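You operate a simulated robot arm through the tools that you are given. There is no shell and no other tool. Be economical: measure what you need, move in short steps, check, and stop when the job is done.

You are at the controls of a simulated robot arm. One attempt, no reset.

TASK
Take the small ticket from the work bench and put it on the brown swatch. Then count the blue clips on the work bench, then put as many of the dowels from the work bench on top of the small carton there. Do these in the order given. Set down upright: small ticket.

Only the result counts: the job must be done as asked and must still hold three seconds after the hand-in. Knocking over, shifting, dropping, spilling or breaking anything else fails it.

THE ROBOT
A 6-joint arm with a two-finger gripper, fixed in place. Base frame: the origin is at the foot of the arm, x ahead of it, y to its left, z up; the work surface is at about z = 0. Lengths are in mm, angles in rad, forces in N, time in s.
With the tool pointing down near the work surface it reaches from about 240 to 620 mm from the base axis. Its first joint turns from -1.152 to 1.152 rad. Payload 1.37 kg.
Tool frame: the origin (TCP) lies between the finger pads and is the grasp point; the fingertips stand 22 mm ahead of it; z points along the fingers, y is the line along which they close. Largest opening 92 mm; the body of the gripper starts 65 mm behind the TCP.
Orientation is that of the tool frame in the base frame, as [roll, pitch, yaw] about the fixed x, y, z axes, in that order (R = Rz(yaw) Ry(pitch) Rx(roll)). With the fingers straight down and closing along the base's y, the tool's x points along the base's -x, its y along +y and its z along -z.

THE INTERFACE
- The arm moves only by the tool nudge_tool. Its argument "targets" is a list of rows, each an object (a shift or turn left out is 0, a gripper value left out holds the last) with "travel": the shift along the tool's x, y, z in mm, a list of three; "angular": the turn, a rotation vector about the tool's x, y, z in rad, a list of three; "grip": the opening, from 0 (shut) to 1 (fully open). In form: [{"travel": [x, y, z], "angular": [wx, wy, wz], "grip": grip}, ...]. A call has 1 to 12 rows; each row is the pose to reach, as a shift and turn from the pose commanded when the call began, along the tool's axes at that moment. Rows are played at 5 a second. More than 50 mm and 0.15 rad between two rows, or a gripper value outside its range, and nothing of the call is played. A pose out of reach is approached as far as the arm can. The call stops where the force on the tool passes 40 N (or 10 N more than at its start, if that is more) or the arm is blocked; 0.2 s more then pass. Each finger halts on what it meets, pressing with about 26 N; the grip force reading is that of the motor and also rises with nothing between the fingers. The clock runs only during rows and for 0.2 s after the last one: add rows that repeat a pose to give the fingers time. It gives the time, the measured TCP pose, the force on the tool (base axes), the opening and the grip force at its end, in the units of the frame above (readings bear some noise), with the torque about the TCP (base axes, N m) and any sound that the robot's microphone picked up.
- Cameras (640 x 400 px; columns grow to the right, rows downward): "scene" is fixed at [32.4, -433, 583.2]; the picture's right is [0.79, -0.62, 0.00], its down [-0.37, -0.47, -0.80] and it looks along [0.50, 0.63, -0.60] (base axes); focal length 273 px, centre (320, 200). "wrist" rides on the gripper at [71, 19, -102] in the tool frame; the picture's right is [-0.26, 0.97, 0.00], its down [-0.75, -0.20, -0.63] and it looks along [-0.60, -0.16, 0.78] (tool axes); focal length 280 px, centre (320, 200). There is no depth. A picture from a camera that has moved, and an enlarged one, comes with that camera's place and axes in the base frame and with its lens.
- grab_frame(camera): a new picture of that camera. It takes no simulated time.
- inspect(camera, box): a new picture of the part [left, top, right, bottom] of that camera's present view, enlarged. It takes no simulated time.
- close_job(): hands the job in; it is judged then, once.

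Work in short steps. Places have to be worked out from the pictures, the camera data and where the tool is seen: move nearer, look again, correct. Check each grasp and each placing, and mend what went wrong. You have 120 turns and 76 pictures in all, those below and enlarged ones among them. Open the gripper and draw the arm clear of the work before you hand the job in, unless the task says otherwise; then end with one line.

The tools are called after "Call:" as a command line: name --argument value ..., lists and objects as JSON in quotes. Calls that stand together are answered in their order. nudge_tool: Moves the arm, as the interface text tells. Its arguments: {"type":"object","properties":{"targets":{"type":"array"}},"required":["targets"]} The other tools are called the same way: grab_frame (camera) takes a picture; inspect (camera, box) takes an enlarged picture of a part of a camera's view; close_job () hands the job in.

At the start:

```text
t: 0.0
position: [455.6, 14.3, 345.9]
orientation: [3.141, 0.003, -3.14]
contact_force: [0.6, 0.9, 0.1]
torque: [0.02, 0.02, -0.03]
finger_gap: 92.0
grip_force: 0.0
```

scene: 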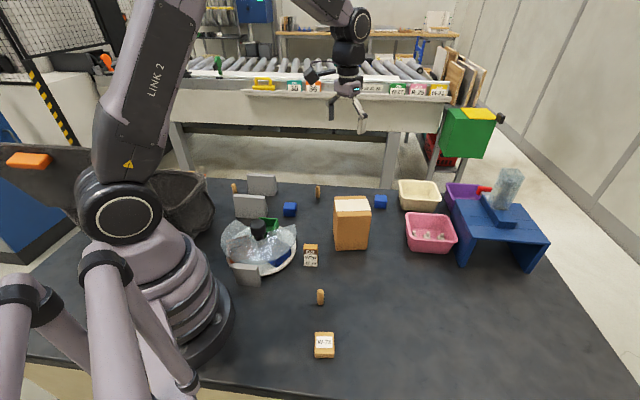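
wrist: 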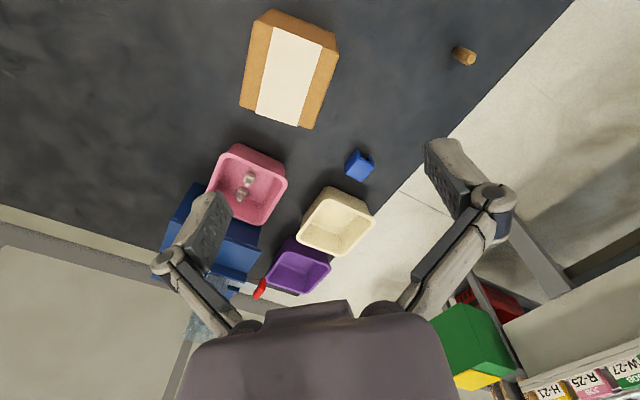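

The scene holds several small things; I enlarge the parts of the scene view to tell the ticket, swatch, dowels and carton apart.

Call:
inspect --camera "scene" --box '[200, 160, 400, 285]'

Call:
inspect --camera "scene" --box '[240, 240, 400, 370]'

Call:
inspect --camera "scene" --box '[360, 150, 560, 275]'

```text
3.20 times, centred on (300, 222) of scene
camera zoom: at [32.4, -433.0, 583.2], right [0.79, -0.62, 0.0], down [-0.37, -0.47, -0.8], along [0.5, 0.63, -0.6], focal length 874 px, centre (384, 128)
```

zoom: 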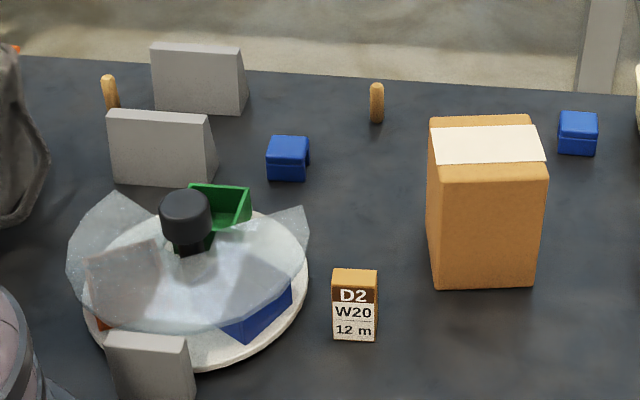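

```text
3.08 times, centred on (320, 305) of scene
camera zoom: at [32.4, -433.0, 583.2], right [0.79, -0.62, 0.0], down [-0.37, -0.47, -0.8], along [0.5, 0.63, -0.6], focal length 840 px, centre (320, -123)
```

zoom: 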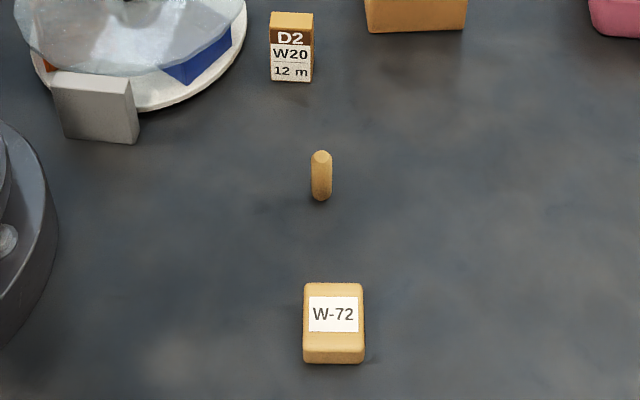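

```text
3.20 times, centred on (460, 212) of scene
camera zoom: at [32.4, -433.0, 583.2], right [0.79, -0.62, 0.0], down [-0.37, -0.47, -0.8], along [0.5, 0.63, -0.6], focal length 874 px, centre (-128, 160)
```

zoom: 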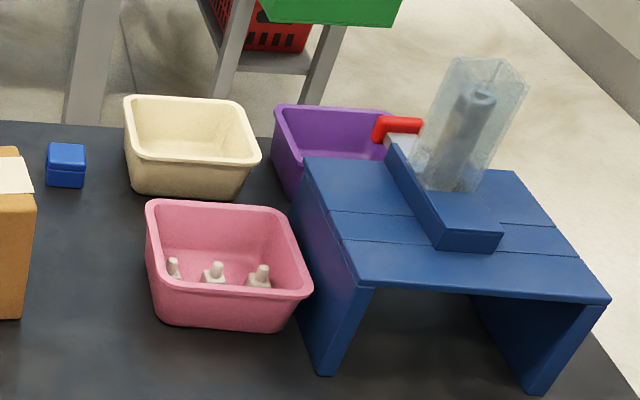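

The small ticket is likely the standing "D2 W20 12 m" piece near (323,-28), with dowels near (265,-140), (517,187) and (298,406). No swatch is visible yet, so I swing the wrist camera over the left side, staying high.

Call:
nudge_tool --targets '[{"travel": [34, 31, 0], "angular": [0, 0, -0.1]}, {"travel": [68, 62, 0], "angular": [0, 0, -0.2]}, {"travel": [102, 93, 0], "angular": [0, 0, -0.3]}, {"travel": [137, 124, 0], "angular": [0, 0, -0.4]}, {"travel": [171, 155, 0], "angular": [0, 0, -0.5]}, {"travel": [205, 186, 0], "angular": [0, 0, -0.6]}, {"travel": [205, 186, 0], "angular": [0, 0, -0.6]}]'

Call:
grab_frame --camera "wrist"

Call:
grab_frame --camera "scene"

```text
t: 1.6
position: [249.5, 199.1, 343.3]
orientation: [-3.141, 0.004, -2.539]
contact_force: [0.1, -0.3, -0.6]
torque: [0.0, 0.0, -0.01]
finger_gap: 92.1
grip_force: 0.0
```

```text
70 pictures are left
camera wrist: at [178.1, 174.2, 445.5], right [-0.33, 0.94, 0.0], down [0.73, 0.26, 0.63], along [0.59, 0.21, -0.78], focal length 280 px, centre (320, 200)
```

wrist: 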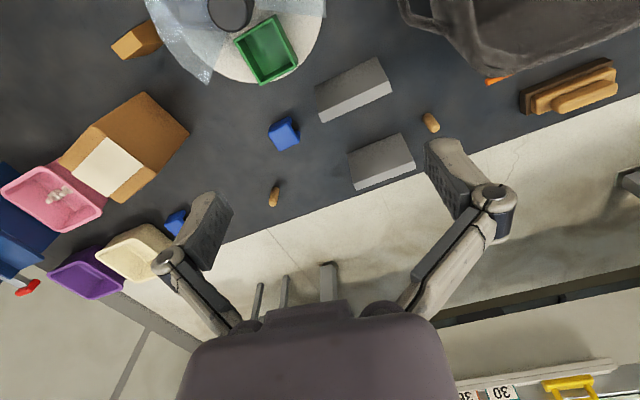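

```text
69 pictures are left
```

scene: 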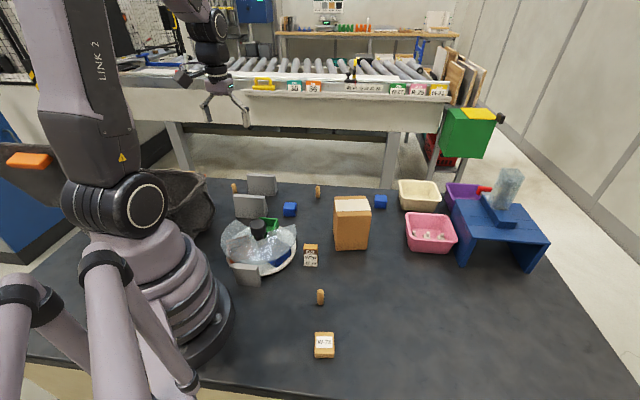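

A wooden object stands at the left edge and the bag area is partly cut off. I swing further left and back to see the plate and the left end.

Call:
nudge_tool --targets '[{"travel": [20, 28, -15], "angular": [0, 0, -0.12]}, {"travel": [40, 57, -30], "angular": [0, 0, -0.25]}, {"travel": [60, 85, -45], "angular": [0, 0, -0.37]}, {"travel": [79, 114, -60], "angular": [0, 0, -0.5]}, {"travel": [79, 114, -60], "angular": [0, 0, -0.5]}]'

Call:
grab_frame --camera "wrist"

```text
t: 2.8
position: [122.3, 249.4, 403.2]
orientation: [3.141, 0.002, -2.038]
contact_force: [-0.3, 0.5, 0.4]
torque: [0.01, -0.02, 0.01]
finger_gap: 91.9
grip_force: 0.1
out of reach, approached as far as the arm can: row 4, 5
```

```text
68 pictures are left
camera wrist: at [72.3, 193.0, 505.4], right [-0.74, 0.67, 0.0], down [0.52, 0.58, 0.63], along [0.42, 0.47, -0.78], focal length 280 px, centre (320, 200)
```

wrist: 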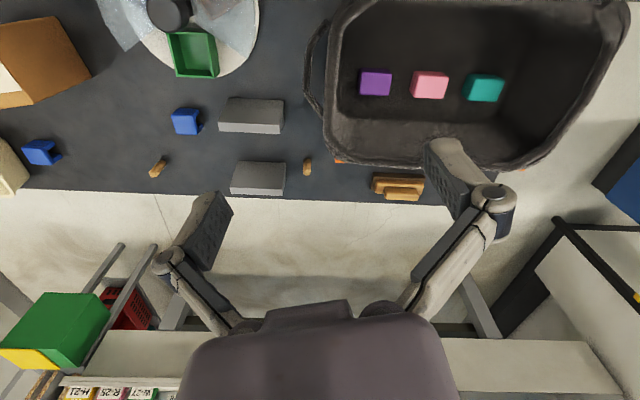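

The bag holds three coloured pieces, and a wooden object sits behind it. I enlarge these.

Call:
inspect --camera "wrist" --box '[320, 50, 520, 215]'

Call:
inspect --camera "wrist" --box '[90, 0, 330, 200]'

```text
2.42 times, centred on (420, 132) of wrist
camera zoom: at [72.3, 193.0, 505.4], right [-0.74, 0.67, 0.0], down [0.52, 0.58, 0.63], along [0.42, 0.47, -0.78], focal length 680 px, centre (78, 364)
```

zoom: 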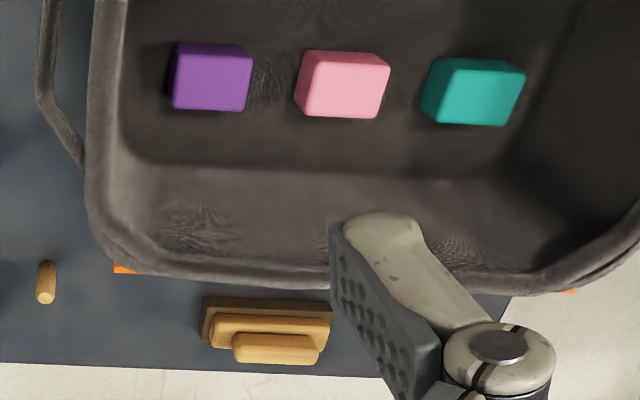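

```text
2.00 times, centred on (210, 100) of wrist
camera zoom: at [72.3, 193.0, 505.4], right [-0.74, 0.67, 0.0], down [0.52, 0.58, 0.63], along [0.42, 0.47, -0.78], focal length 561 px, centre (540, 400)
```

zoom: 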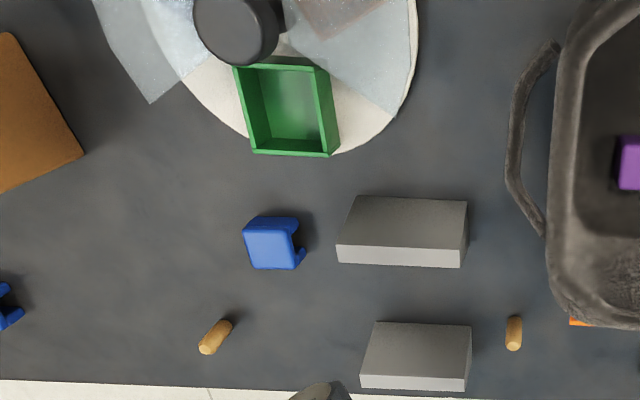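

A brownish patch shows under the film on the plate, so I go around to the right side and look left across the plate from above.

Call:
nudge_tool --targets '[{"travel": [12, -48, 0], "angular": [0, 0, -0.05]}, {"travel": [24, -95, 0], "angular": [0, 0, -0.1]}, {"travel": [36, -143, 0], "angular": [0, 0, -0.15]}, {"travel": [48, -190, 5], "angular": [0, 0, -0.2]}, {"travel": [85, -211, 10], "angular": [0, 0, -0.26]}, {"travel": [121, -232, 15], "angular": [0, 0, -0.32]}, {"travel": [158, -253, 20], "angular": [0, 0, -0.38]}, {"travel": [195, -274, 20], "angular": [0, 0, -0.44]}, {"travel": [231, -294, 20], "angular": [0, 0, -0.5]}, {"travel": [231, -294, 20], "angular": [0, 0, -0.5]}]'

Call:
grab_frame --camera "wrist"

```text
t: 5.0
position: [282.3, -92.1, 383.0]
orientation: [-3.14, 0.002, -1.539]
contact_force: [-0.1, -0.4, -0.5]
torque: [0.04, 0.0, 0.02]
finger_gap: 92.0
grip_force: 0.0
```

```text
65 pictures are left
camera wrist: at [263.7, -164.4, 485.5], right [-0.97, 0.23, 0.0], down [0.18, 0.76, 0.63], along [0.15, 0.61, -0.78], focal length 280 px, centre (320, 200)
```

wrist: 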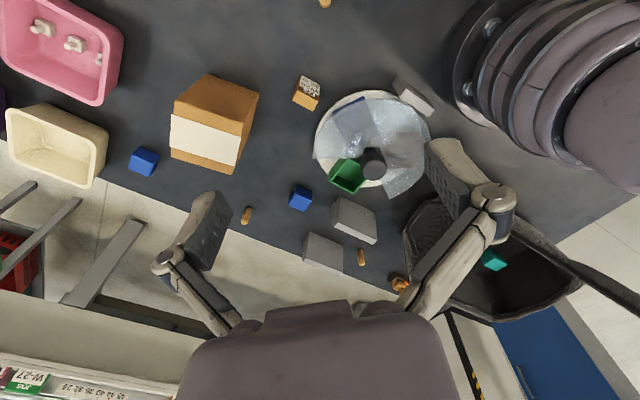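

Call:
inspect --camera "wrist" --box '[280, 60, 460, 210]'

Call:
inspect --camera "scene" --box '[210, 205, 310, 290]'

```text
2.67 times, centred on (370, 135) of wrist
camera zoom: at [263.7, -164.4, 485.5], right [-0.97, 0.23, 0.0], down [0.18, 0.76, 0.63], along [0.15, 0.61, -0.78], focal length 748 px, centre (187, 373)
```

zoom: 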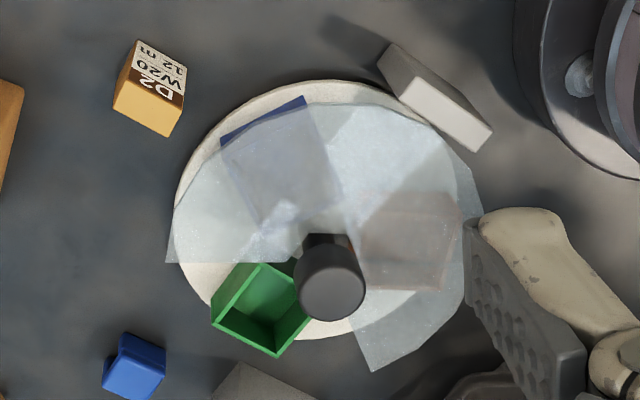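

```text
4.71 times, centred on (260, 248) of scene
camera zoom: at [32.4, -433.0, 583.2], right [0.79, -0.62, 0.0], down [-0.37, -0.47, -0.8], along [0.5, 0.63, -0.6], focal length 1285 px, centre (602, -24)
```

zoom: 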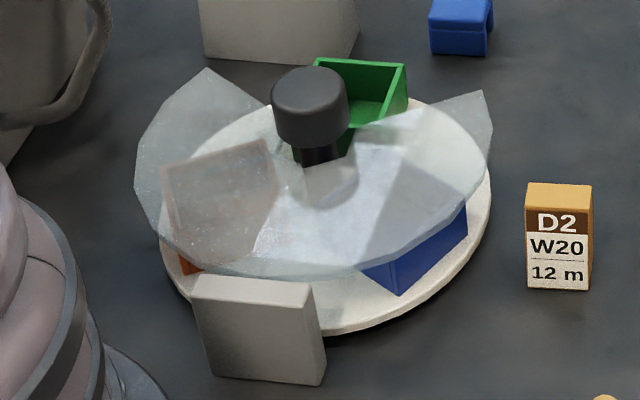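

The turntable has green, blue and orange bins under a clear cover, and no brown swatch yet. Next I go to the right side facing forward, to see the W-72 piece, the far right and the blue table.

Call:
nudge_tool --targets '[{"travel": [10, 4, 0], "angular": [0, 0, 0.14]}, {"travel": [20, 8, 0], "angular": [0, 0, 0.28]}, {"travel": [30, 12, 0], "angular": [0, 0, 0.42]}, {"travel": [40, 16, 10], "angular": [0, 0, 0.56]}, {"travel": [50, 20, 20], "angular": [0, 0, 0.7]}, {"travel": [60, 25, 30], "angular": [0, 0, 0.84]}, {"travel": [70, 30, 40], "angular": [0, 0, 0.98]}, {"travel": [80, 34, 50], "angular": [0, 0, 1.12]}, {"travel": [90, 38, 60], "angular": [0, 0, 1.26]}, {"travel": [100, 42, 70], "angular": [0, 0, 1.4]}, {"travel": [107, 45, 80], "angular": [0, 0, 1.5]}, {"travel": [107, 45, 80], "angular": [0, 0, 1.5]}]'

Call:
grab_frame --camera "wrist"

```text
t: 7.6
position: [240.3, -199.8, 304.1]
orientation: [-3.141, 0.003, -3.041]
contact_force: [0.3, 0.4, -0.4]
torque: [0.0, 0.0, -0.01]
finger_gap: 91.9
grip_force: 0.1
```

```text
62 pictures are left
camera wrist: at [166.6, -188.6, 405.8], right [0.16, 0.99, 0.0], down [0.77, -0.13, 0.63], along [0.62, -0.1, -0.78], focal length 280 px, centre (320, 200)
```

wrist: 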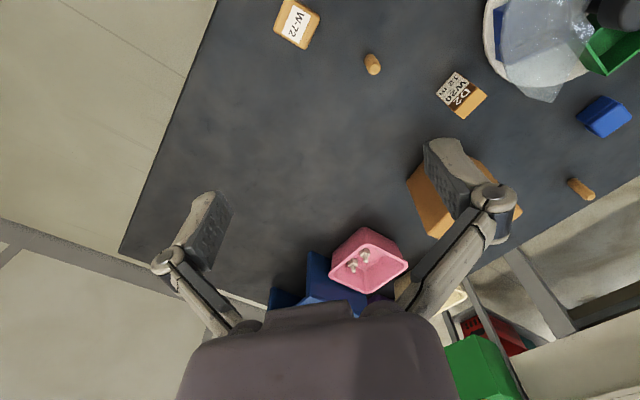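

I enlarge the W-72 and D2 pieces from here.

Call:
inspect --camera "wrist" --box '[250, 0, 400, 94]'

Call:
inspect --camera "wrist" --box '[390, 40, 540, 134]'

```text
4.26 times, centred on (325, 47) of wrist
camera zoom: at [166.6, -188.6, 405.8], right [0.16, 0.99, 0.0], down [0.77, -0.13, 0.63], along [0.62, -0.1, -0.78], focal length 1193 px, centre (299, 851)
```

zoom: 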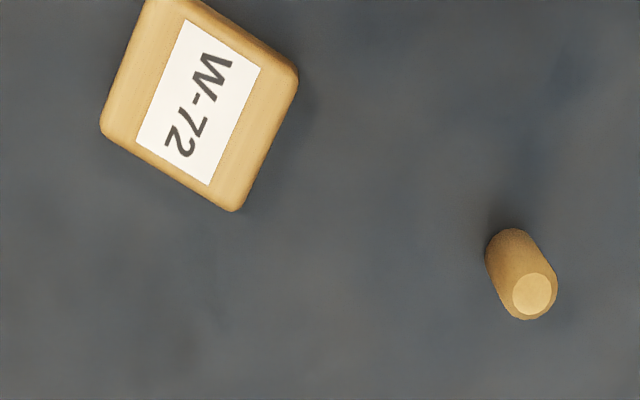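

```text
4.26 times, centred on (465, 87) of wrist
camera zoom: at [166.6, -188.6, 405.8], right [0.16, 0.99, 0.0], down [0.77, -0.13, 0.63], along [0.62, -0.1, -0.78], focal length 1193 px, centre (-297, 681)
```

zoom: 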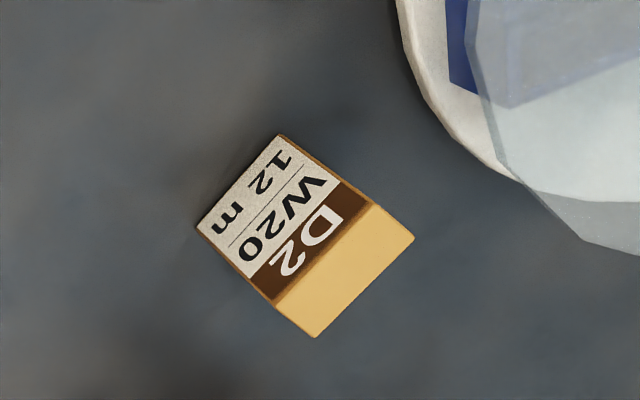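

W-72 is a flat, tan, labelled chip and D2 is a standing block. To rule out other brown patches I check under the blue table, and enlarge the W-72 chip once more.

Call:
inspect --camera "scene" --box '[430, 180, 560, 275]'

Call:
inspect --camera "scene" --box '[300, 325, 350, 365]'

Call:
inspect --camera "scene" --box '[330, 185, 380, 260]'

```text
4.21 times, centred on (495, 228) of scene
camera zoom: at [32.4, -433.0, 583.2], right [0.79, -0.62, 0.0], down [-0.37, -0.47, -0.8], along [0.5, 0.63, -0.6], focal length 1150 px, centre (-417, 84)
```

zoom: 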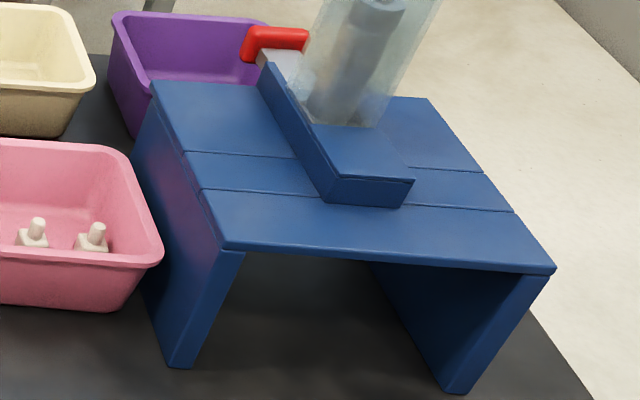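

```text
10.00 times, centred on (325, 345) of scene
camera zoom: at [32.4, -433.0, 583.2], right [0.79, -0.62, 0.0], down [-0.37, -0.47, -0.8], along [0.5, 0.63, -0.6], focal length 2731 px, centre (270, -1250)
```

zoom: 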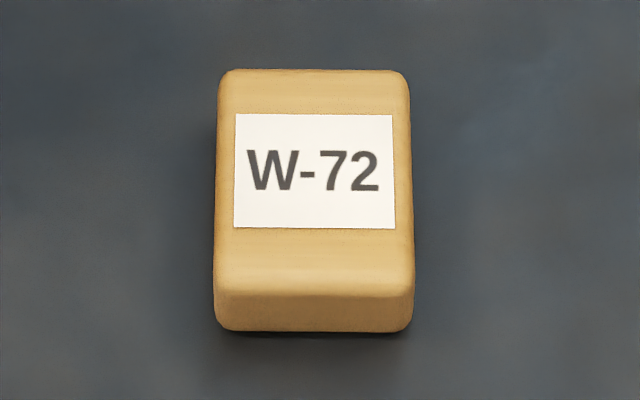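

```text
5.33 times, centred on (355, 222) of scene
camera zoom: at [32.4, -433.0, 583.2], right [0.79, -0.62, 0.0], down [-0.37, -0.47, -0.8], along [0.5, 0.63, -0.6], focal length 1456 px, centre (133, 80)
```

zoom: 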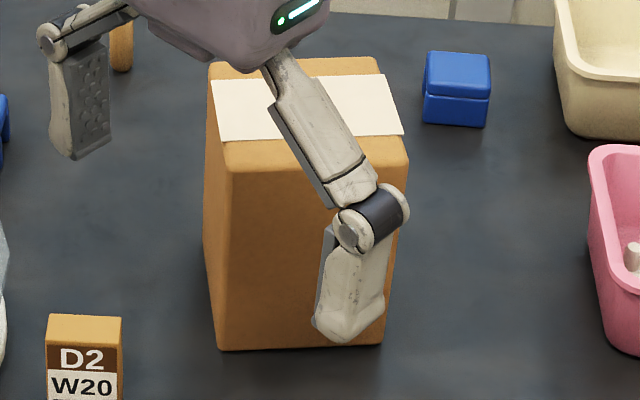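

No brown patch there. The only other brown thing is behind the bag, so I arc back left at safe height to look at it from nearer.

Call:
nudge_tool --targets '[{"travel": [-20, 45, -20], "angular": [0, 0, -0.1]}, {"travel": [-40, 90, -40], "angular": [0, 0, -0.2]}, {"travel": [-50, 135, -50], "angular": [0, 0, -0.3]}, {"travel": [-60, 180, -50], "angular": [0, 0, -0.4]}, {"travel": [-60, 225, -50], "angular": [0, 0, -0.5]}, {"travel": [-60, 270, -50], "angular": [0, 0, -0.6]}, {"travel": [-50, 315, -50], "angular": [0, 0, -0.7]}, {"travel": [-30, 360, -50], "angular": [0, 0, -0.8]}, {"travel": [-5, 400, -50], "angular": [0, 0, -0.9]}, {"travel": [20, 440, -50], "angular": [0, 0, -1.0]}, {"travel": [50, 475, -50], "angular": [0, 0, -1.1]}, {"travel": [50, 475, -50], "angular": [0, 0, -1.1]}]'

Call:
grab_frame --camera "wrist"

```text
refused: row 1 steps farther than a row can; nothing moved
```

```text
56 pictures are left
camera wrist: at [166.6, -188.6, 405.8], right [0.16, 0.99, 0.0], down [0.77, -0.13, 0.63], along [0.62, -0.1, -0.78], focal length 280 px, centre (320, 200)
```

wrist: 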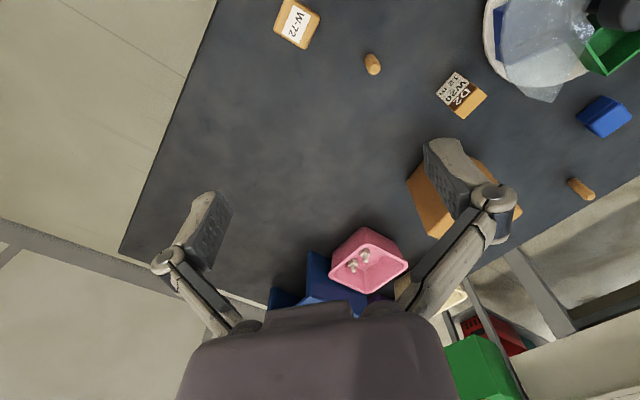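

The first row was just over the step limit; I repeat it with smaller steps.

Call:
nudge_tool --targets '[{"travel": [-20, 40, -15], "angular": [0, 0, -0.1]}, {"travel": [-40, 80, -30], "angular": [0, 0, -0.2]}, {"travel": [-50, 125, -40], "angular": [0, 0, -0.3]}, {"travel": [-60, 170, -50], "angular": [0, 0, -0.4]}, {"travel": [-60, 215, -50], "angular": [0, 0, -0.5]}, {"travel": [-60, 260, -50], "angular": [0, 0, -0.6]}, {"travel": [-50, 305, -50], "angular": [0, 0, -0.7]}, {"travel": [-30, 350, -50], "angular": [0, 0, -0.8]}, {"travel": [-5, 390, -50], "angular": [0, 0, -0.9]}, {"travel": [20, 430, -50], "angular": [0, 0, -1.0]}, {"travel": [50, 467, -50], "angular": [0, 0, -1.1]}, {"travel": [50, 467, -50], "angular": [0, 0, -1.1]}]'

Call:
grab_frame --camera "wrist"

```text
t: 10.2
position: [143.3, 259.4, 352.0]
orientation: [-3.141, 0.003, -1.94]
contact_force: [0.0, 0.5, -0.4]
torque: [0.01, -0.05, 0.02]
finger_gap: 91.9
grip_force: 0.0
```

```text
55 pictures are left
camera wrist: at [96.5, 199.4, 454.4], right [-0.81, 0.59, 0.0], down [0.46, 0.63, 0.63], along [0.37, 0.5, -0.78], focal length 280 px, centre (320, 200)
```

wrist: 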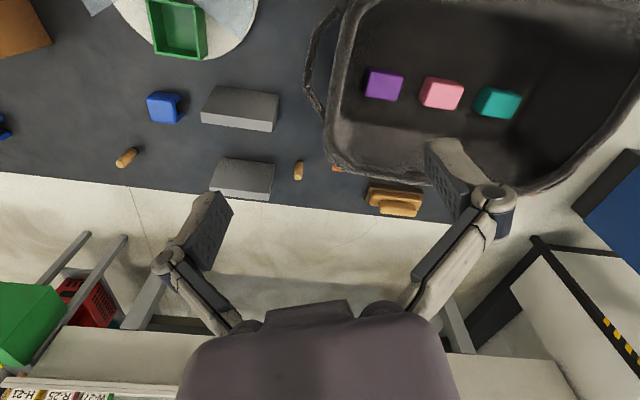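

Call:
inspect --camera "wrist" --box '[355, 170, 435, 225]'

Call:
inspect --camera "wrist" --box '[190, 70, 350, 200]'

```text
7.27 times, centred on (395, 198) of wrist
camera zoom: at [96.5, 199.4, 454.4], right [-0.81, 0.59, 0.0], down [0.46, 0.63, 0.63], along [0.37, 0.5, -0.78], focal length 2039 px, centre (-226, 218)
```

zoom: 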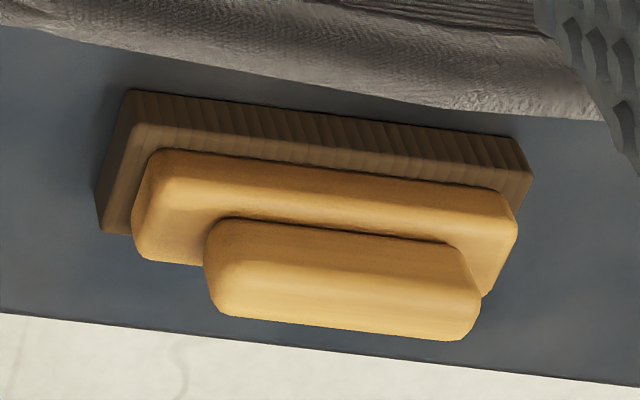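

```text
3.08 times, centred on (270, 135) of wrist
camera zoom: at [96.5, 199.4, 454.4], right [-0.81, 0.59, 0.0], down [0.46, 0.63, 0.63], along [0.37, 0.5, -0.78], focal length 863 px, centre (474, 400)
```

zoom: 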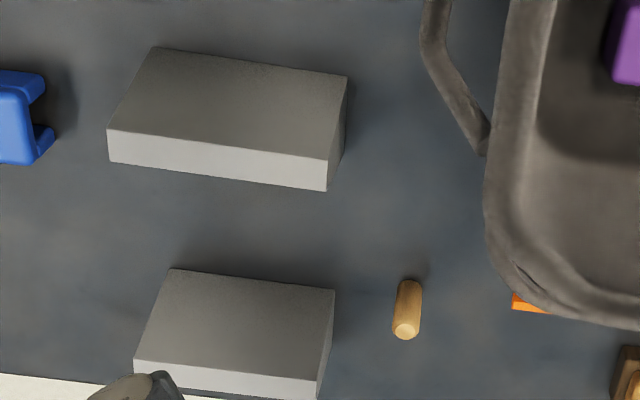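

That is a wooden brush, not a swatch. I check the apparently empty parts of the bench for a low-contrast dark brown patch.

Call:
inspect --camera "scene" --box '[330, 240, 600, 400]'

Call:
inspect --camera "scene" --box '[180, 270, 340, 400]'

```text
2.37 times, centred on (465, 320) of scene
camera zoom: at [32.4, -433.0, 583.2], right [0.79, -0.62, 0.0], down [-0.37, -0.47, -0.8], along [0.5, 0.63, -0.6], focal length 647 px, centre (-24, -84)
```

zoom: 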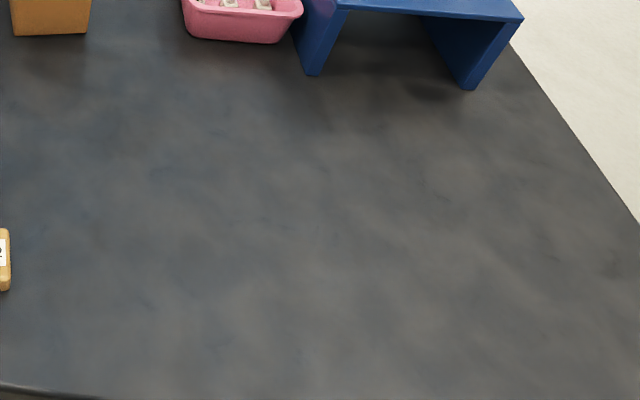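

```text
3.08 times, centred on (260, 335) of scene
camera zoom: at [32.4, -433.0, 583.2], right [0.79, -0.62, 0.0], down [-0.37, -0.47, -0.8], along [0.5, 0.63, -0.6], focal length 840 px, centre (505, -215)
```

zoom: 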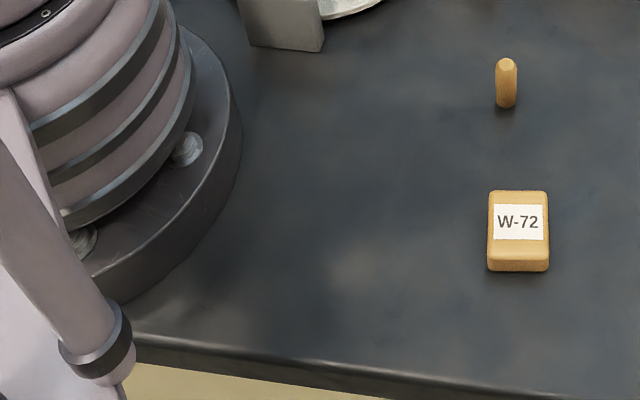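

No painted patch anywhere. W-72 is a flat brown labelled colour chip, of the same kind as the coloured chips in the bag and on the conveyor, so I take it as the brown swatch. The standing D2 block is then the ticket, and the tall box is the small carton. The ticket works out at about (316,-29), 70 high, 35×18, long axis near 137°. I start swinging back toward it.

Call:
nudge_tool --targets '[{"travel": [11, -20, 0], "angular": [0, 0, 0.14]}, {"travel": [23, -40, 0], "angular": [0, 0, 0.28]}, {"travel": [34, -61, 0], "angular": [0, 0, 0.42]}, {"travel": [45, -81, 0], "angular": [0, 0, 0.56]}, {"travel": [57, -101, 0], "angular": [0, 0, 0.7]}, {"travel": [68, -121, 0], "angular": [0, 0, 0.84]}, {"travel": [80, -141, 0], "angular": [0, 0, 0.98]}, {"travel": [91, -162, 0], "angular": [0, 0, 1.12]}, {"travel": [102, -182, 0], "angular": [0, 0, 1.26]}, {"travel": [114, -202, 0], "angular": [0, 0, 1.4]}, {"travel": [114, -202, 0], "angular": [0, 0, 1.4]}]'

```text
t: 12.6
position: [289.4, 79.9, 353.1]
orientation: [3.139, 0.002, 2.943]
contact_force: [-0.4, -0.2, 0.6]
torque: [-0.02, 0.01, -0.02]
finger_gap: 92.0
grip_force: 0.1
```

Now on to above the ticket at z≈220 with the closing line across its thickness, and a look.

Call:
nudge_tool --targets '[{"travel": [-10, -20, 26], "angular": [0, 0, 0.11], "grip": 0.6}, {"travel": [-19, -41, 53], "angular": [0, 0, 0.22]}, {"travel": [-29, -61, 79], "angular": [0, 0, 0.33]}, {"travel": [-38, -81, 106], "angular": [0, 0, 0.44]}, {"travel": [-48, -101, 133], "angular": [0, 0, 0.55]}, {"travel": [-48, -101, 133], "angular": [0, 0, 0.55]}]'

Call:
grab_frame --camera "wrist"

Call:
grab_frame --camera "scene"

```text
t: 14.0
position: [319.0, -26.9, 220.9]
orientation: [3.141, 0.002, 2.393]
contact_force: [0.5, 0.0, -0.5]
torque: [0.0, 0.02, 0.01]
finger_gap: 55.5
grip_force: 0.1
```

```text
50 pictures are left
camera wrist: at [278.8, 34.9, 322.6], right [0.85, 0.53, 0.0], down [0.41, -0.66, 0.63], along [0.33, -0.53, -0.78], focal length 280 px, centre (320, 200)
```

wrist: 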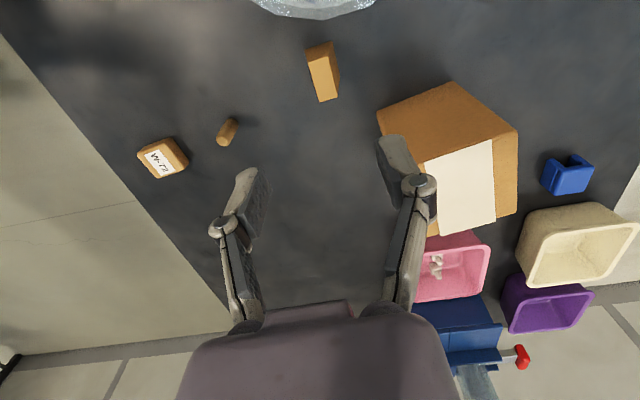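

```text
49 pictures are left
```

scene: 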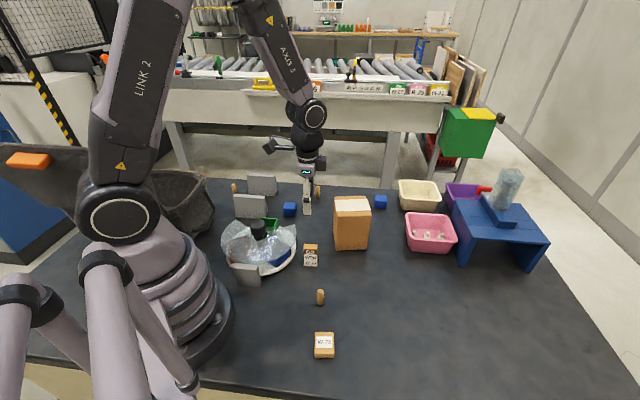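

Enlarging the ticket and the chip to refine positions.

Call:
inspect --camera "wrist" --box '[270, 20, 390, 120]'

Call:
inspect --camera "wrist" --box '[120, 100, 260, 200]'

```text
4.00 times, centred on (330, 70) of wrist
camera zoom: at [278.8, 34.9, 322.6], right [0.85, 0.53, 0.0], down [0.41, -0.66, 0.63], along [0.33, -0.53, -0.78], focal length 1122 px, centre (280, 720)
```

zoom: 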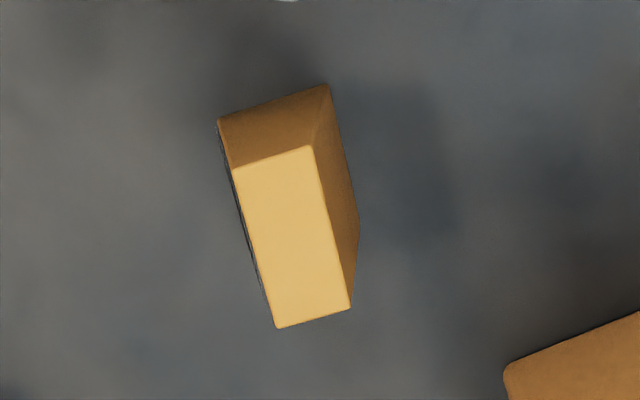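

```text
4.00 times, centred on (190, 150) of wrist
camera zoom: at [278.8, 34.9, 322.6], right [0.85, 0.53, 0.0], down [0.41, -0.66, 0.63], along [0.33, -0.53, -0.78], focal length 1122 px, centre (840, 400)
```

zoom: 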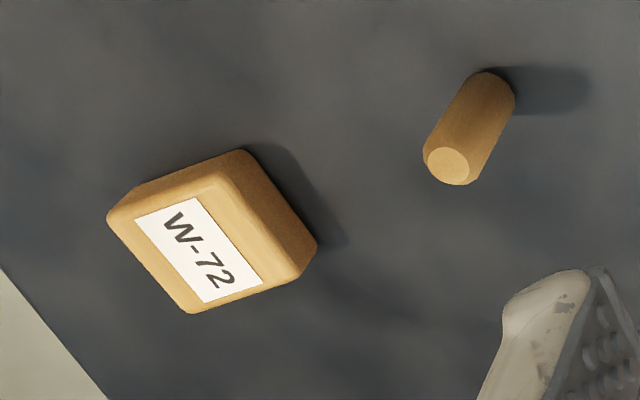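

The ticket tapers: 18 thick at the top, 30 at the base, about 36 wide with parallel ends, 63 high, centred at about (320,-26). Gripping across its width is safer, so I turn the tool 90° in place up here.

Call:
nudge_tool --targets '[{"angular": [0, 0, -0.142], "grip": 0.7}, {"angular": [0, 0, -0.284]}, {"angular": [0, 0, -0.426]}, {"angular": [0, 0, -0.569]}, {"angular": [0, 0, -0.711]}, {"angular": [0, 0, -0.853]}, {"angular": [0, 0, -0.995]}, {"angular": [0, 0, -1.137]}, {"angular": [0, 0, -1.28]}, {"angular": [0, 0, -1.422]}, {"angular": [0, 0, -1.564]}, {"angular": [0, 0, -1.564]}]'

Call:
grab_frame --camera "wrist"

```text
t: 16.6
position: [317.9, -29.1, 220.1]
orientation: [-3.139, 0.001, -2.323]
contact_force: [-0.3, -0.2, 0.4]
torque: [0.0, 0.01, -0.01]
finger_gap: 64.4
grip_force: 0.1
```

```text
46 pictures are left
camera wrist: at [254.3, -67.3, 323.1], right [-0.53, 0.85, 0.0], down [0.66, 0.41, 0.63], along [0.53, 0.33, -0.78], focal length 280 px, centre (320, 200)
```

wrist: 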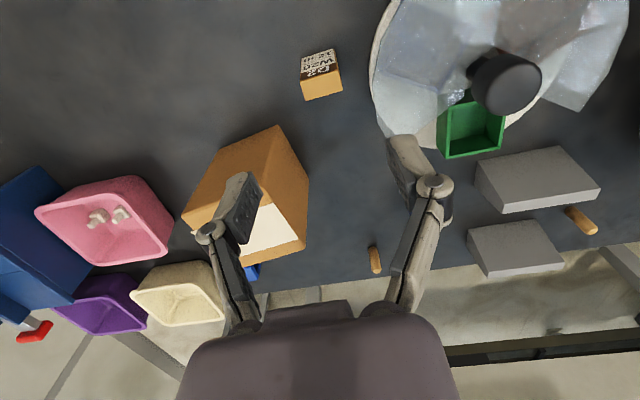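

The turntable is only about 90 mm from the +y finger, so I should keep the opening small and centre precisely. I enlarge the ticket once more.

Call:
inspect --camera "wrist" --box '[270, 30, 390, 130]'

```text
4.00 times, centred on (330, 80) of wrist
camera zoom: at [254.3, -67.3, 323.1], right [-0.53, 0.85, 0.0], down [0.66, 0.41, 0.63], along [0.53, 0.33, -0.78], focal length 1122 px, centre (280, 680)
```

zoom: 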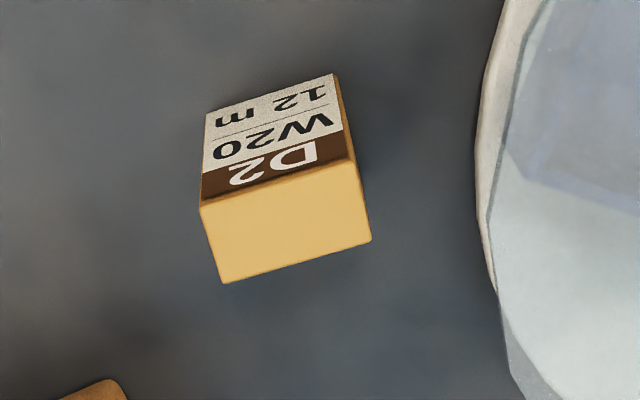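

Both estimates agree: centre (319,-25.4), width axis at -41.6°. I centre the tool, narrow the opening to 48 mm and lower to just above the ticket's top.

Call:
nudge_tool --targets '[{"travel": [-2, 0.4, 20], "angular": [0, 0, -0.02], "grip": 0.52}, {"travel": [-3.7, 0.7, 55], "angular": [0, 0, -0.02]}, {"travel": [-3.7, 0.7, 90], "angular": [0, 0, -0.02]}, {"travel": [-3.7, 0.7, 122], "angular": [0, 0, -0.02]}, {"travel": [-3.7, 0.7, 122], "angular": [0, 0, -0.02]}]'

Call:
inspect --camera "scene" --box '[260, 200, 360, 280]'

Call:
grab_frame --camera "wrist"

```text
t: 17.8
position: [321.2, -24.0, 98.1]
orientation: [-3.139, 0.003, -2.306]
contact_force: [0.7, 0.1, -1.0]
torque: [0.0, -0.01, 0.0]
finger_gap: 47.7
grip_force: 0.1
```

```text
5.00 times, centred on (310, 240) of scene
camera zoom: at [32.4, -433.0, 583.2], right [0.79, -0.62, 0.0], down [-0.37, -0.47, -0.8], along [0.5, 0.63, -0.6], focal length 1365 px, centre (370, 0)
```

zoom: 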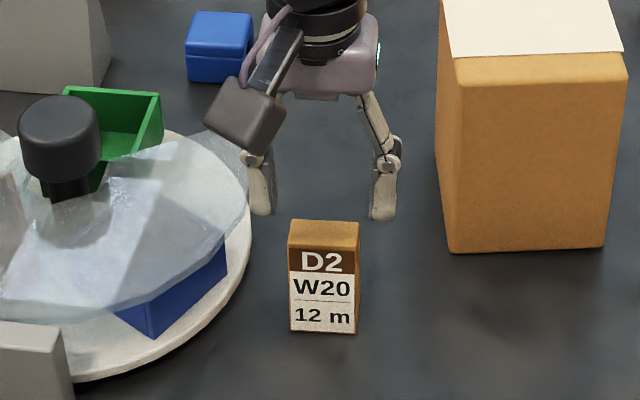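

```text
43 pictures are left
camera wrist: at [258.8, -64.5, 200.1], right [-0.54, 0.84, 0.0], down [0.65, 0.42, 0.63], along [0.53, 0.34, -0.78], focal length 280 px, centre (320, 200)
```

wrist: 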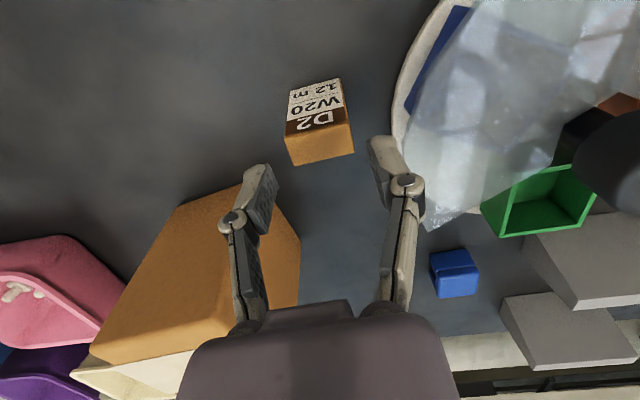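

The ticket's top sits exactly on the tool axis (col 320, row ~143). I lower 55 mm and close.

Call:
nudge_tool --targets '[{"travel": [0, 0, 20]}, {"travel": [0, 0, 40]}, {"travel": [0, 0, 55]}, {"travel": [0, 0, 55], "grip": 0.3}, {"travel": [0, 0, 55], "grip": 0.3}, {"travel": [0, 0, 55], "grip": 0.3}]'

```text
t: 19.2
position: [320.9, -24.0, 43.4]
orientation: [-3.139, 0.001, -2.307]
contact_force: [-0.6, -0.9, 2.5]
torque: [0.04, 0.06, 0.02]
finger_gap: 35.0
grip_force: 25.3
```

Gripped at 35 mm width. I lift straight up 80 mm and check.

Call:
nudge_tool --targets '[{"travel": [0, 0, -25]}, {"travel": [0, 0, -55]}, {"travel": [0, 0, -90]}, {"travel": [0, 0, -90]}]'

Call:
grab_frame --camera "wrist"

```text
t: 20.2
position: [319.2, -24.3, 135.7]
orientation: [-3.14, 0.001, -2.305]
contact_force: [0.6, 0.9, 0.1]
torque: [0.01, 0.03, 0.01]
finger_gap: 34.8
grip_force: 26.1
```

```text
42 pictures are left
camera wrist: at [256.7, -65.3, 236.9], right [-0.54, 0.84, 0.0], down [0.66, 0.42, 0.63], along [0.53, 0.34, -0.78], focal length 280 px, centre (320, 200)
```

wrist: 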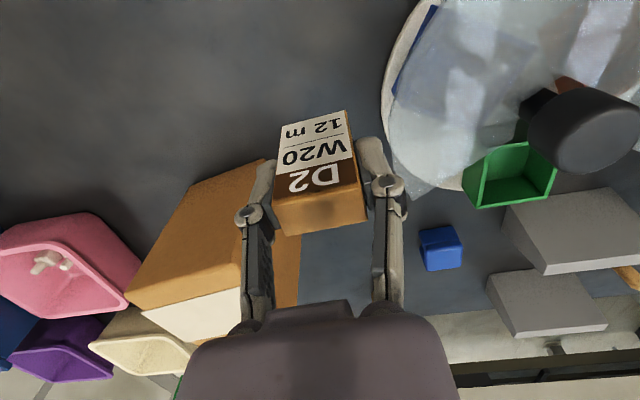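

Held firmly, base about 43 mm below the TCP. I carry it to a point 60 mm short of the W-72 chip, so that the chip stays visible for a precise measurement.

Call:
nudge_tool --targets '[{"travel": [33, -10, 0], "angular": [0, 0, -0.01]}, {"travel": [66, -20, 0], "angular": [0, 0, -0.02]}, {"travel": [98, -30, 0], "angular": [0, 0, -0.03]}, {"travel": [131, -40, 0], "angular": [0, 0, -0.04]}, {"travel": [164, -50, 0], "angular": [0, 0, -0.05]}, {"travel": [164, -50, 0], "angular": [0, 0, -0.05]}]'

Call:
grab_frame --camera "wrist"

```text
t: 21.6
position: [246.9, -181.0, 137.1]
orientation: [-3.14, 0.0, -2.255]
contact_force: [-1.0, 0.3, -0.1]
torque: [-0.02, -0.02, 0.01]
finger_gap: 34.3
grip_force: 26.2
```

```text
41 pictures are left
camera wrist: at [185.1, -223.4, 238.6], right [-0.58, 0.81, 0.0], down [0.63, 0.45, 0.63], along [0.51, 0.36, -0.78], focal length 280 px, centre (320, 200)
```

wrist: 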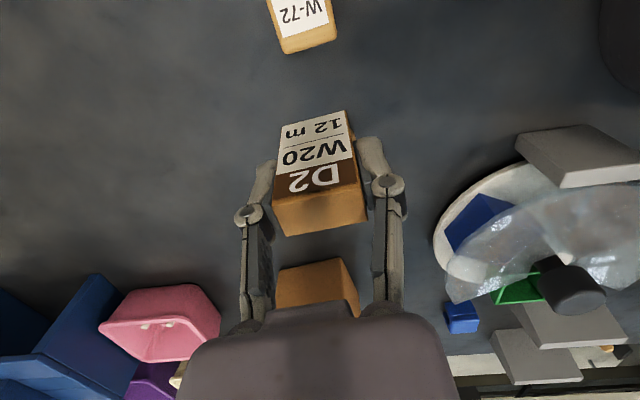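

The chip is partly cut off at the top edge; I move 28 mm nearer and look again.

Call:
nudge_tool --targets '[{"travel": [28, 0, 0]}, {"travel": [28, 0, 0]}]'

Call:
inspect --camera "wrist" --box '[230, 0, 410, 120]'

```text
t: 22.2
position: [228.2, -201.2, 135.9]
orientation: [-3.141, 0.002, -2.255]
contact_force: [0.0, 0.6, -0.1]
torque: [-0.02, 0.01, 0.04]
finger_gap: 34.8
grip_force: 25.7
```

```text
3.33 times, centred on (320, 60) of wrist
camera zoom: at [167.3, -245.5, 237.9], right [-0.58, 0.81, 0.0], down [0.63, 0.45, 0.63], along [0.51, 0.36, -0.78], focal length 935 px, centre (320, 667)
```

zoom: 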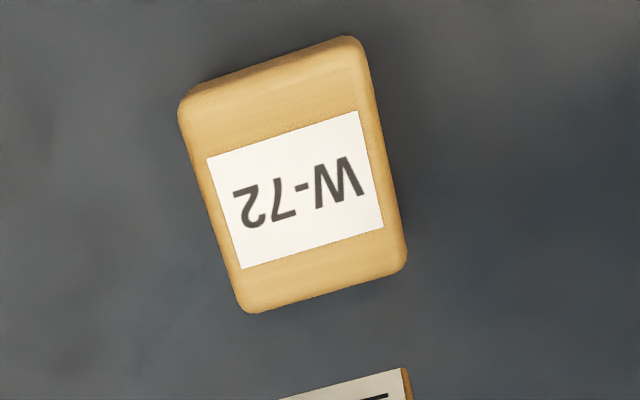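

Chip centre comes out 28.5 mm in tool x and 2.8 in tool y from the TCP, well aligned with the ticket. I move over it and lower to just above contact.

Call:
nudge_tool --targets '[{"travel": [28.5, 2.8, 0]}, {"travel": [28.5, 2.8, 25]}, {"travel": [28.5, 2.8, 50]}, {"travel": [28.5, 2.8, 66]}, {"travel": [28.5, 2.8, 66]}]'

Call:
inspect --camera "scene" --box '[280, 290, 370, 370]'

```text
t: 23.4
position: [208.8, -221.1, 67.8]
orientation: [-3.141, 0.002, -2.255]
contact_force: [0.4, 0.4, 0.2]
torque: [-0.03, 0.02, -0.02]
finger_gap: 34.5
grip_force: 26.0
```

```text
5.00 times, centred on (325, 330) of scene
camera zoom: at [32.4, -433.0, 583.2], right [0.79, -0.62, 0.0], down [-0.37, -0.47, -0.8], along [0.5, 0.63, -0.6], focal length 1365 px, centre (295, -450)
```

zoom: 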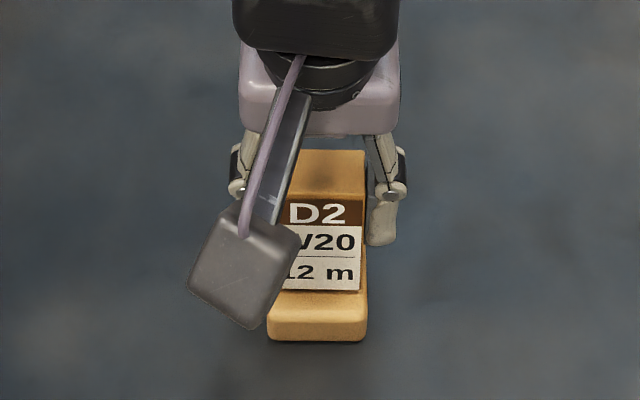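

Aligned over the chip; I lower in small steps and watch the force.

Call:
nudge_tool --targets '[{"travel": [0, 0, 2]}, {"travel": [0, 0, 4]}, {"travel": [0, 0, 4]}]'

```text
t: 24.2
position: [209.5, -221.3, 63.9]
orientation: [-3.137, 0.001, -2.256]
contact_force: [-1.3, 0.0, 22.1]
torque: [-0.02, -0.02, 0.01]
finger_gap: 34.9
grip_force: 26.5
```

Contact at 22 N with almost no torque, so it stands flat. I ease 0.5 mm and open.

Call:
nudge_tool --targets '[{"travel": [0, 0, -0.7]}, {"travel": [0, 0, -0.7], "grip": 0.55}, {"travel": [0, 0, -0.7]}, {"travel": [0, 0, -0.7]}, {"travel": [0, 0, -40]}, {"travel": [0, 0, -80]}, {"travel": [0, 0, -80]}]'

Call:
grab_frame --camera "wrist"

Call:
inspect --camera "scene" --box '[280, 290, 370, 370]'

```text
t: 25.8
position: [210.8, -220.4, 142.3]
orientation: [3.14, 0.001, -2.256]
contact_force: [0.5, 0.2, 0.4]
torque: [0.0, -0.02, 0.05]
finger_gap: 50.7
grip_force: 0.1
```

```text
38 pictures are left
camera wrist: at [149.4, -264.2, 244.4], right [-0.58, 0.81, 0.0], down [0.63, 0.45, 0.63], along [0.51, 0.36, -0.78], focal length 280 px, centre (320, 200)
```

wrist: 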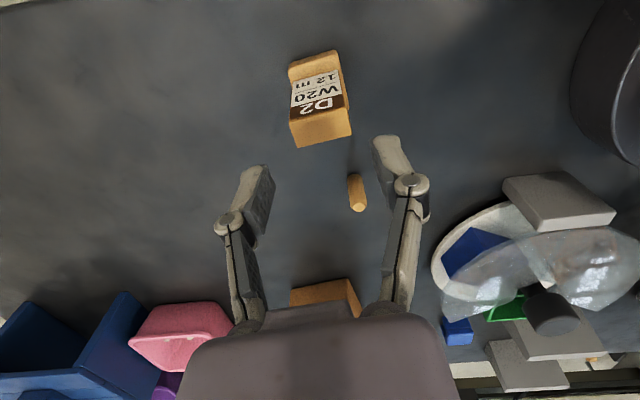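

```text
5.00 times, centred on (325, 330) of scene
camera zoom: at [32.4, -433.0, 583.2], right [0.79, -0.62, 0.0], down [-0.37, -0.47, -0.8], along [0.5, 0.63, -0.6], focal length 1365 px, centre (295, -450)
```

zoom: 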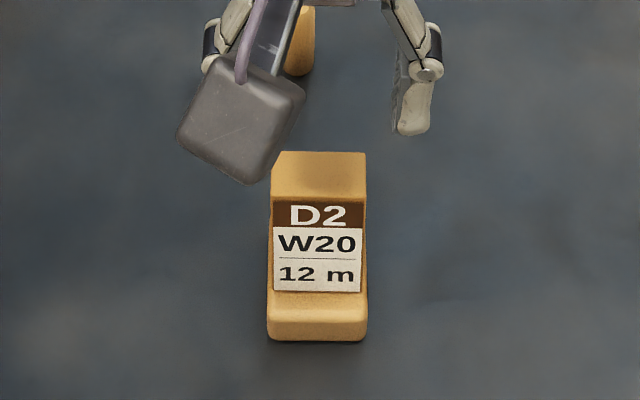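

The ticket stands upright on the chip. Now the clip count: two seen so far, so I check the table's underside and the bin corner for hidden ones.

Call:
inspect --camera "wrist" --box '[0, 280, 240, 400]'

```text
2.67 times, centred on (120, 340) of wrist
camera zoom: at [149.4, -264.2, 244.4], right [-0.58, 0.81, 0.0], down [0.63, 0.45, 0.63], along [0.51, 0.36, -0.78], focal length 748 px, centre (853, -173)
```

zoom: 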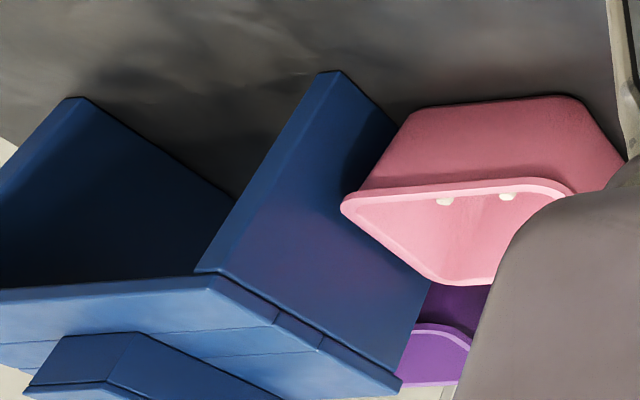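

The depth under the table is not visible from here. I move out to the right at low height for one look into its opening.

Call:
nudge_tool --targets '[{"travel": [-3, -47, 0]}, {"travel": [-6, -93, 0]}, {"travel": [-9, -140, 10]}, {"travel": [-12, -187, 30]}, {"travel": [-15, -233, 52]}, {"travel": [-15, -233, 52]}]'

Call:
grab_frame --camera "wrist"

```text
refused: row 4 steps farther than a row can; nothing moved
```

```text
35 pictures are left
camera wrist: at [149.4, -264.2, 244.4], right [-0.58, 0.81, 0.0], down [0.63, 0.45, 0.63], along [0.51, 0.36, -0.78], focal length 280 px, centre (320, 200)
```

wrist: 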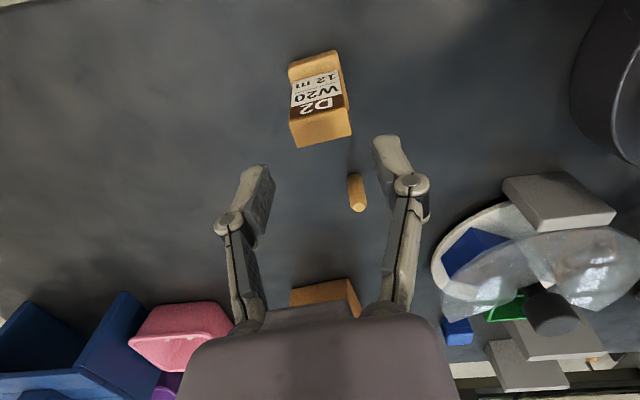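

A step was too long; I split it more finely.

Call:
nudge_tool --targets '[{"travel": [-3, -40, 0]}, {"travel": [-6, -80, 0]}, {"travel": [-9, -120, 10]}, {"travel": [-11, -160, 25]}, {"travel": [-13, -200, 40]}, {"travel": [-15, -233, 52]}, {"travel": [-15, -233, 52]}]'

```text
t: 27.4
position: [400.5, -357.2, 91.6]
orientation: [-3.141, 0.003, -2.256]
contact_force: [-0.1, -0.9, 0.5]
torque: [0.0, 0.0, 0.02]
finger_gap: 50.6
grip_force: 0.1
```

Now a picture toward the table's opening.

Call:
inspect --camera "wrist" --box '[0, 150, 400, 400]'

```text
1.60 times, centred on (200, 275) of wrist
camera zoom: at [339.3, -400.6, 193.9], right [-0.58, 0.81, 0.0], down [0.63, 0.45, 0.63], along [0.51, 0.36, -0.78], focal length 449 px, centre (512, 80)
```

zoom: 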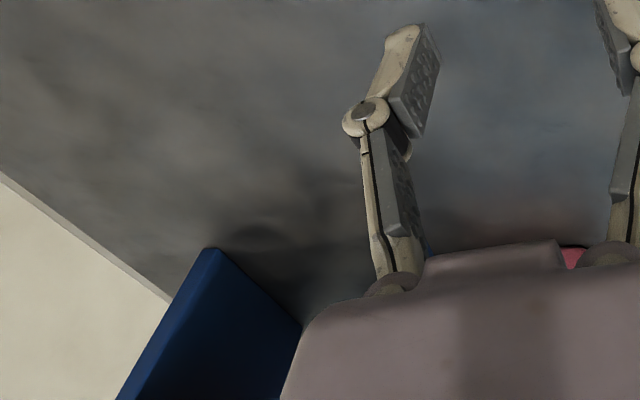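

The opening is hidden behind the gripper body; turning 0.4 rad left brings it into the clear left side.

Call:
nudge_tool --targets '[{"angular": [0, 0, -0.14]}, {"angular": [0, 0, -0.28]}, {"angular": [0, 0, -0.42]}, {"angular": [0, 0, -0.42]}]'

Call:
inspect --camera "wrist" --box '[0, 150, 400, 400]'

```text
t: 28.4
position: [400.0, -358.0, 93.1]
orientation: [-3.141, 0.001, -1.834]
contact_force: [0.5, -0.3, 0.4]
torque: [0.02, 0.0, -0.02]
finger_gap: 50.6
grip_force: 0.1
```

```text
1.60 times, centred on (200, 275) of wrist
camera zoom: at [361.4, -421.3, 194.4], right [-0.86, 0.5, 0.0], down [0.39, 0.67, 0.63], along [0.32, 0.54, -0.78], focal length 449 px, centre (512, 80)
```

zoom: 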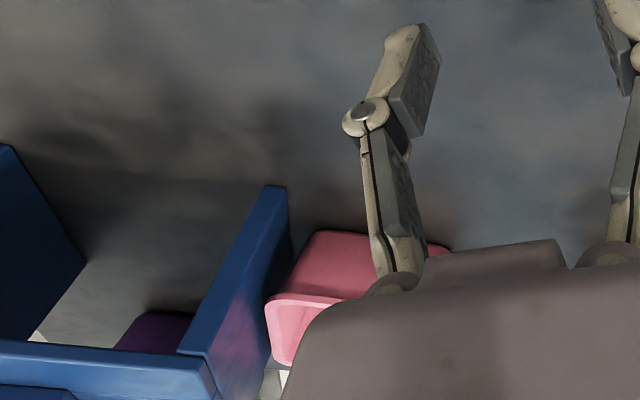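

Nothing under the table: two blue clips so far. One spot by the arm's left foot was always hidden by a finger, so I check it on the way to the near dowel.

Call:
nudge_tool --targets '[{"travel": [-22, 23, -26]}, {"travel": [-44, 47, -52]}, {"travel": [-66, 70, -78]}, {"travel": [-88, 94, -104]}, {"travel": [-110, 117, -130]}, {"travel": [-132, 140, -156]}, {"travel": [-154, 164, -182]}, {"travel": [-176, 187, -207]}, {"travel": [-176, 187, -207]}]'

Call:
grab_frame --camera "wrist"

```text
t: 30.4
position: [262.4, -139.2, 299.3]
orientation: [-3.14, 0.002, -1.833]
contact_force: [0.3, -1.0, -0.3]
torque: [0.01, -0.04, 0.0]
finger_gap: 50.5
grip_force: 0.1
```

```text
32 pictures are left
camera wrist: at [224.2, -202.2, 400.7], right [-0.86, 0.51, 0.0], down [0.39, 0.67, 0.63], along [0.32, 0.54, -0.78], focal length 280 px, centre (320, 200)
```

wrist: 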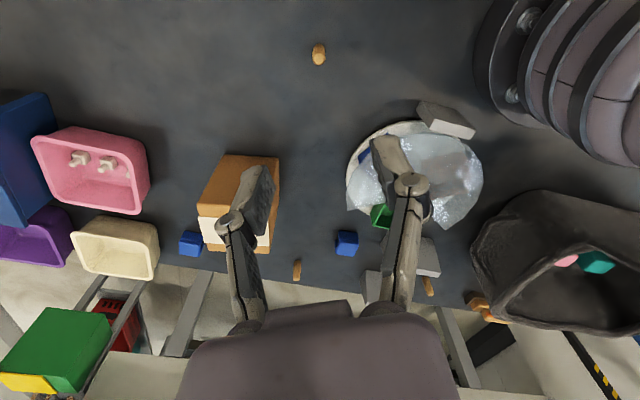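

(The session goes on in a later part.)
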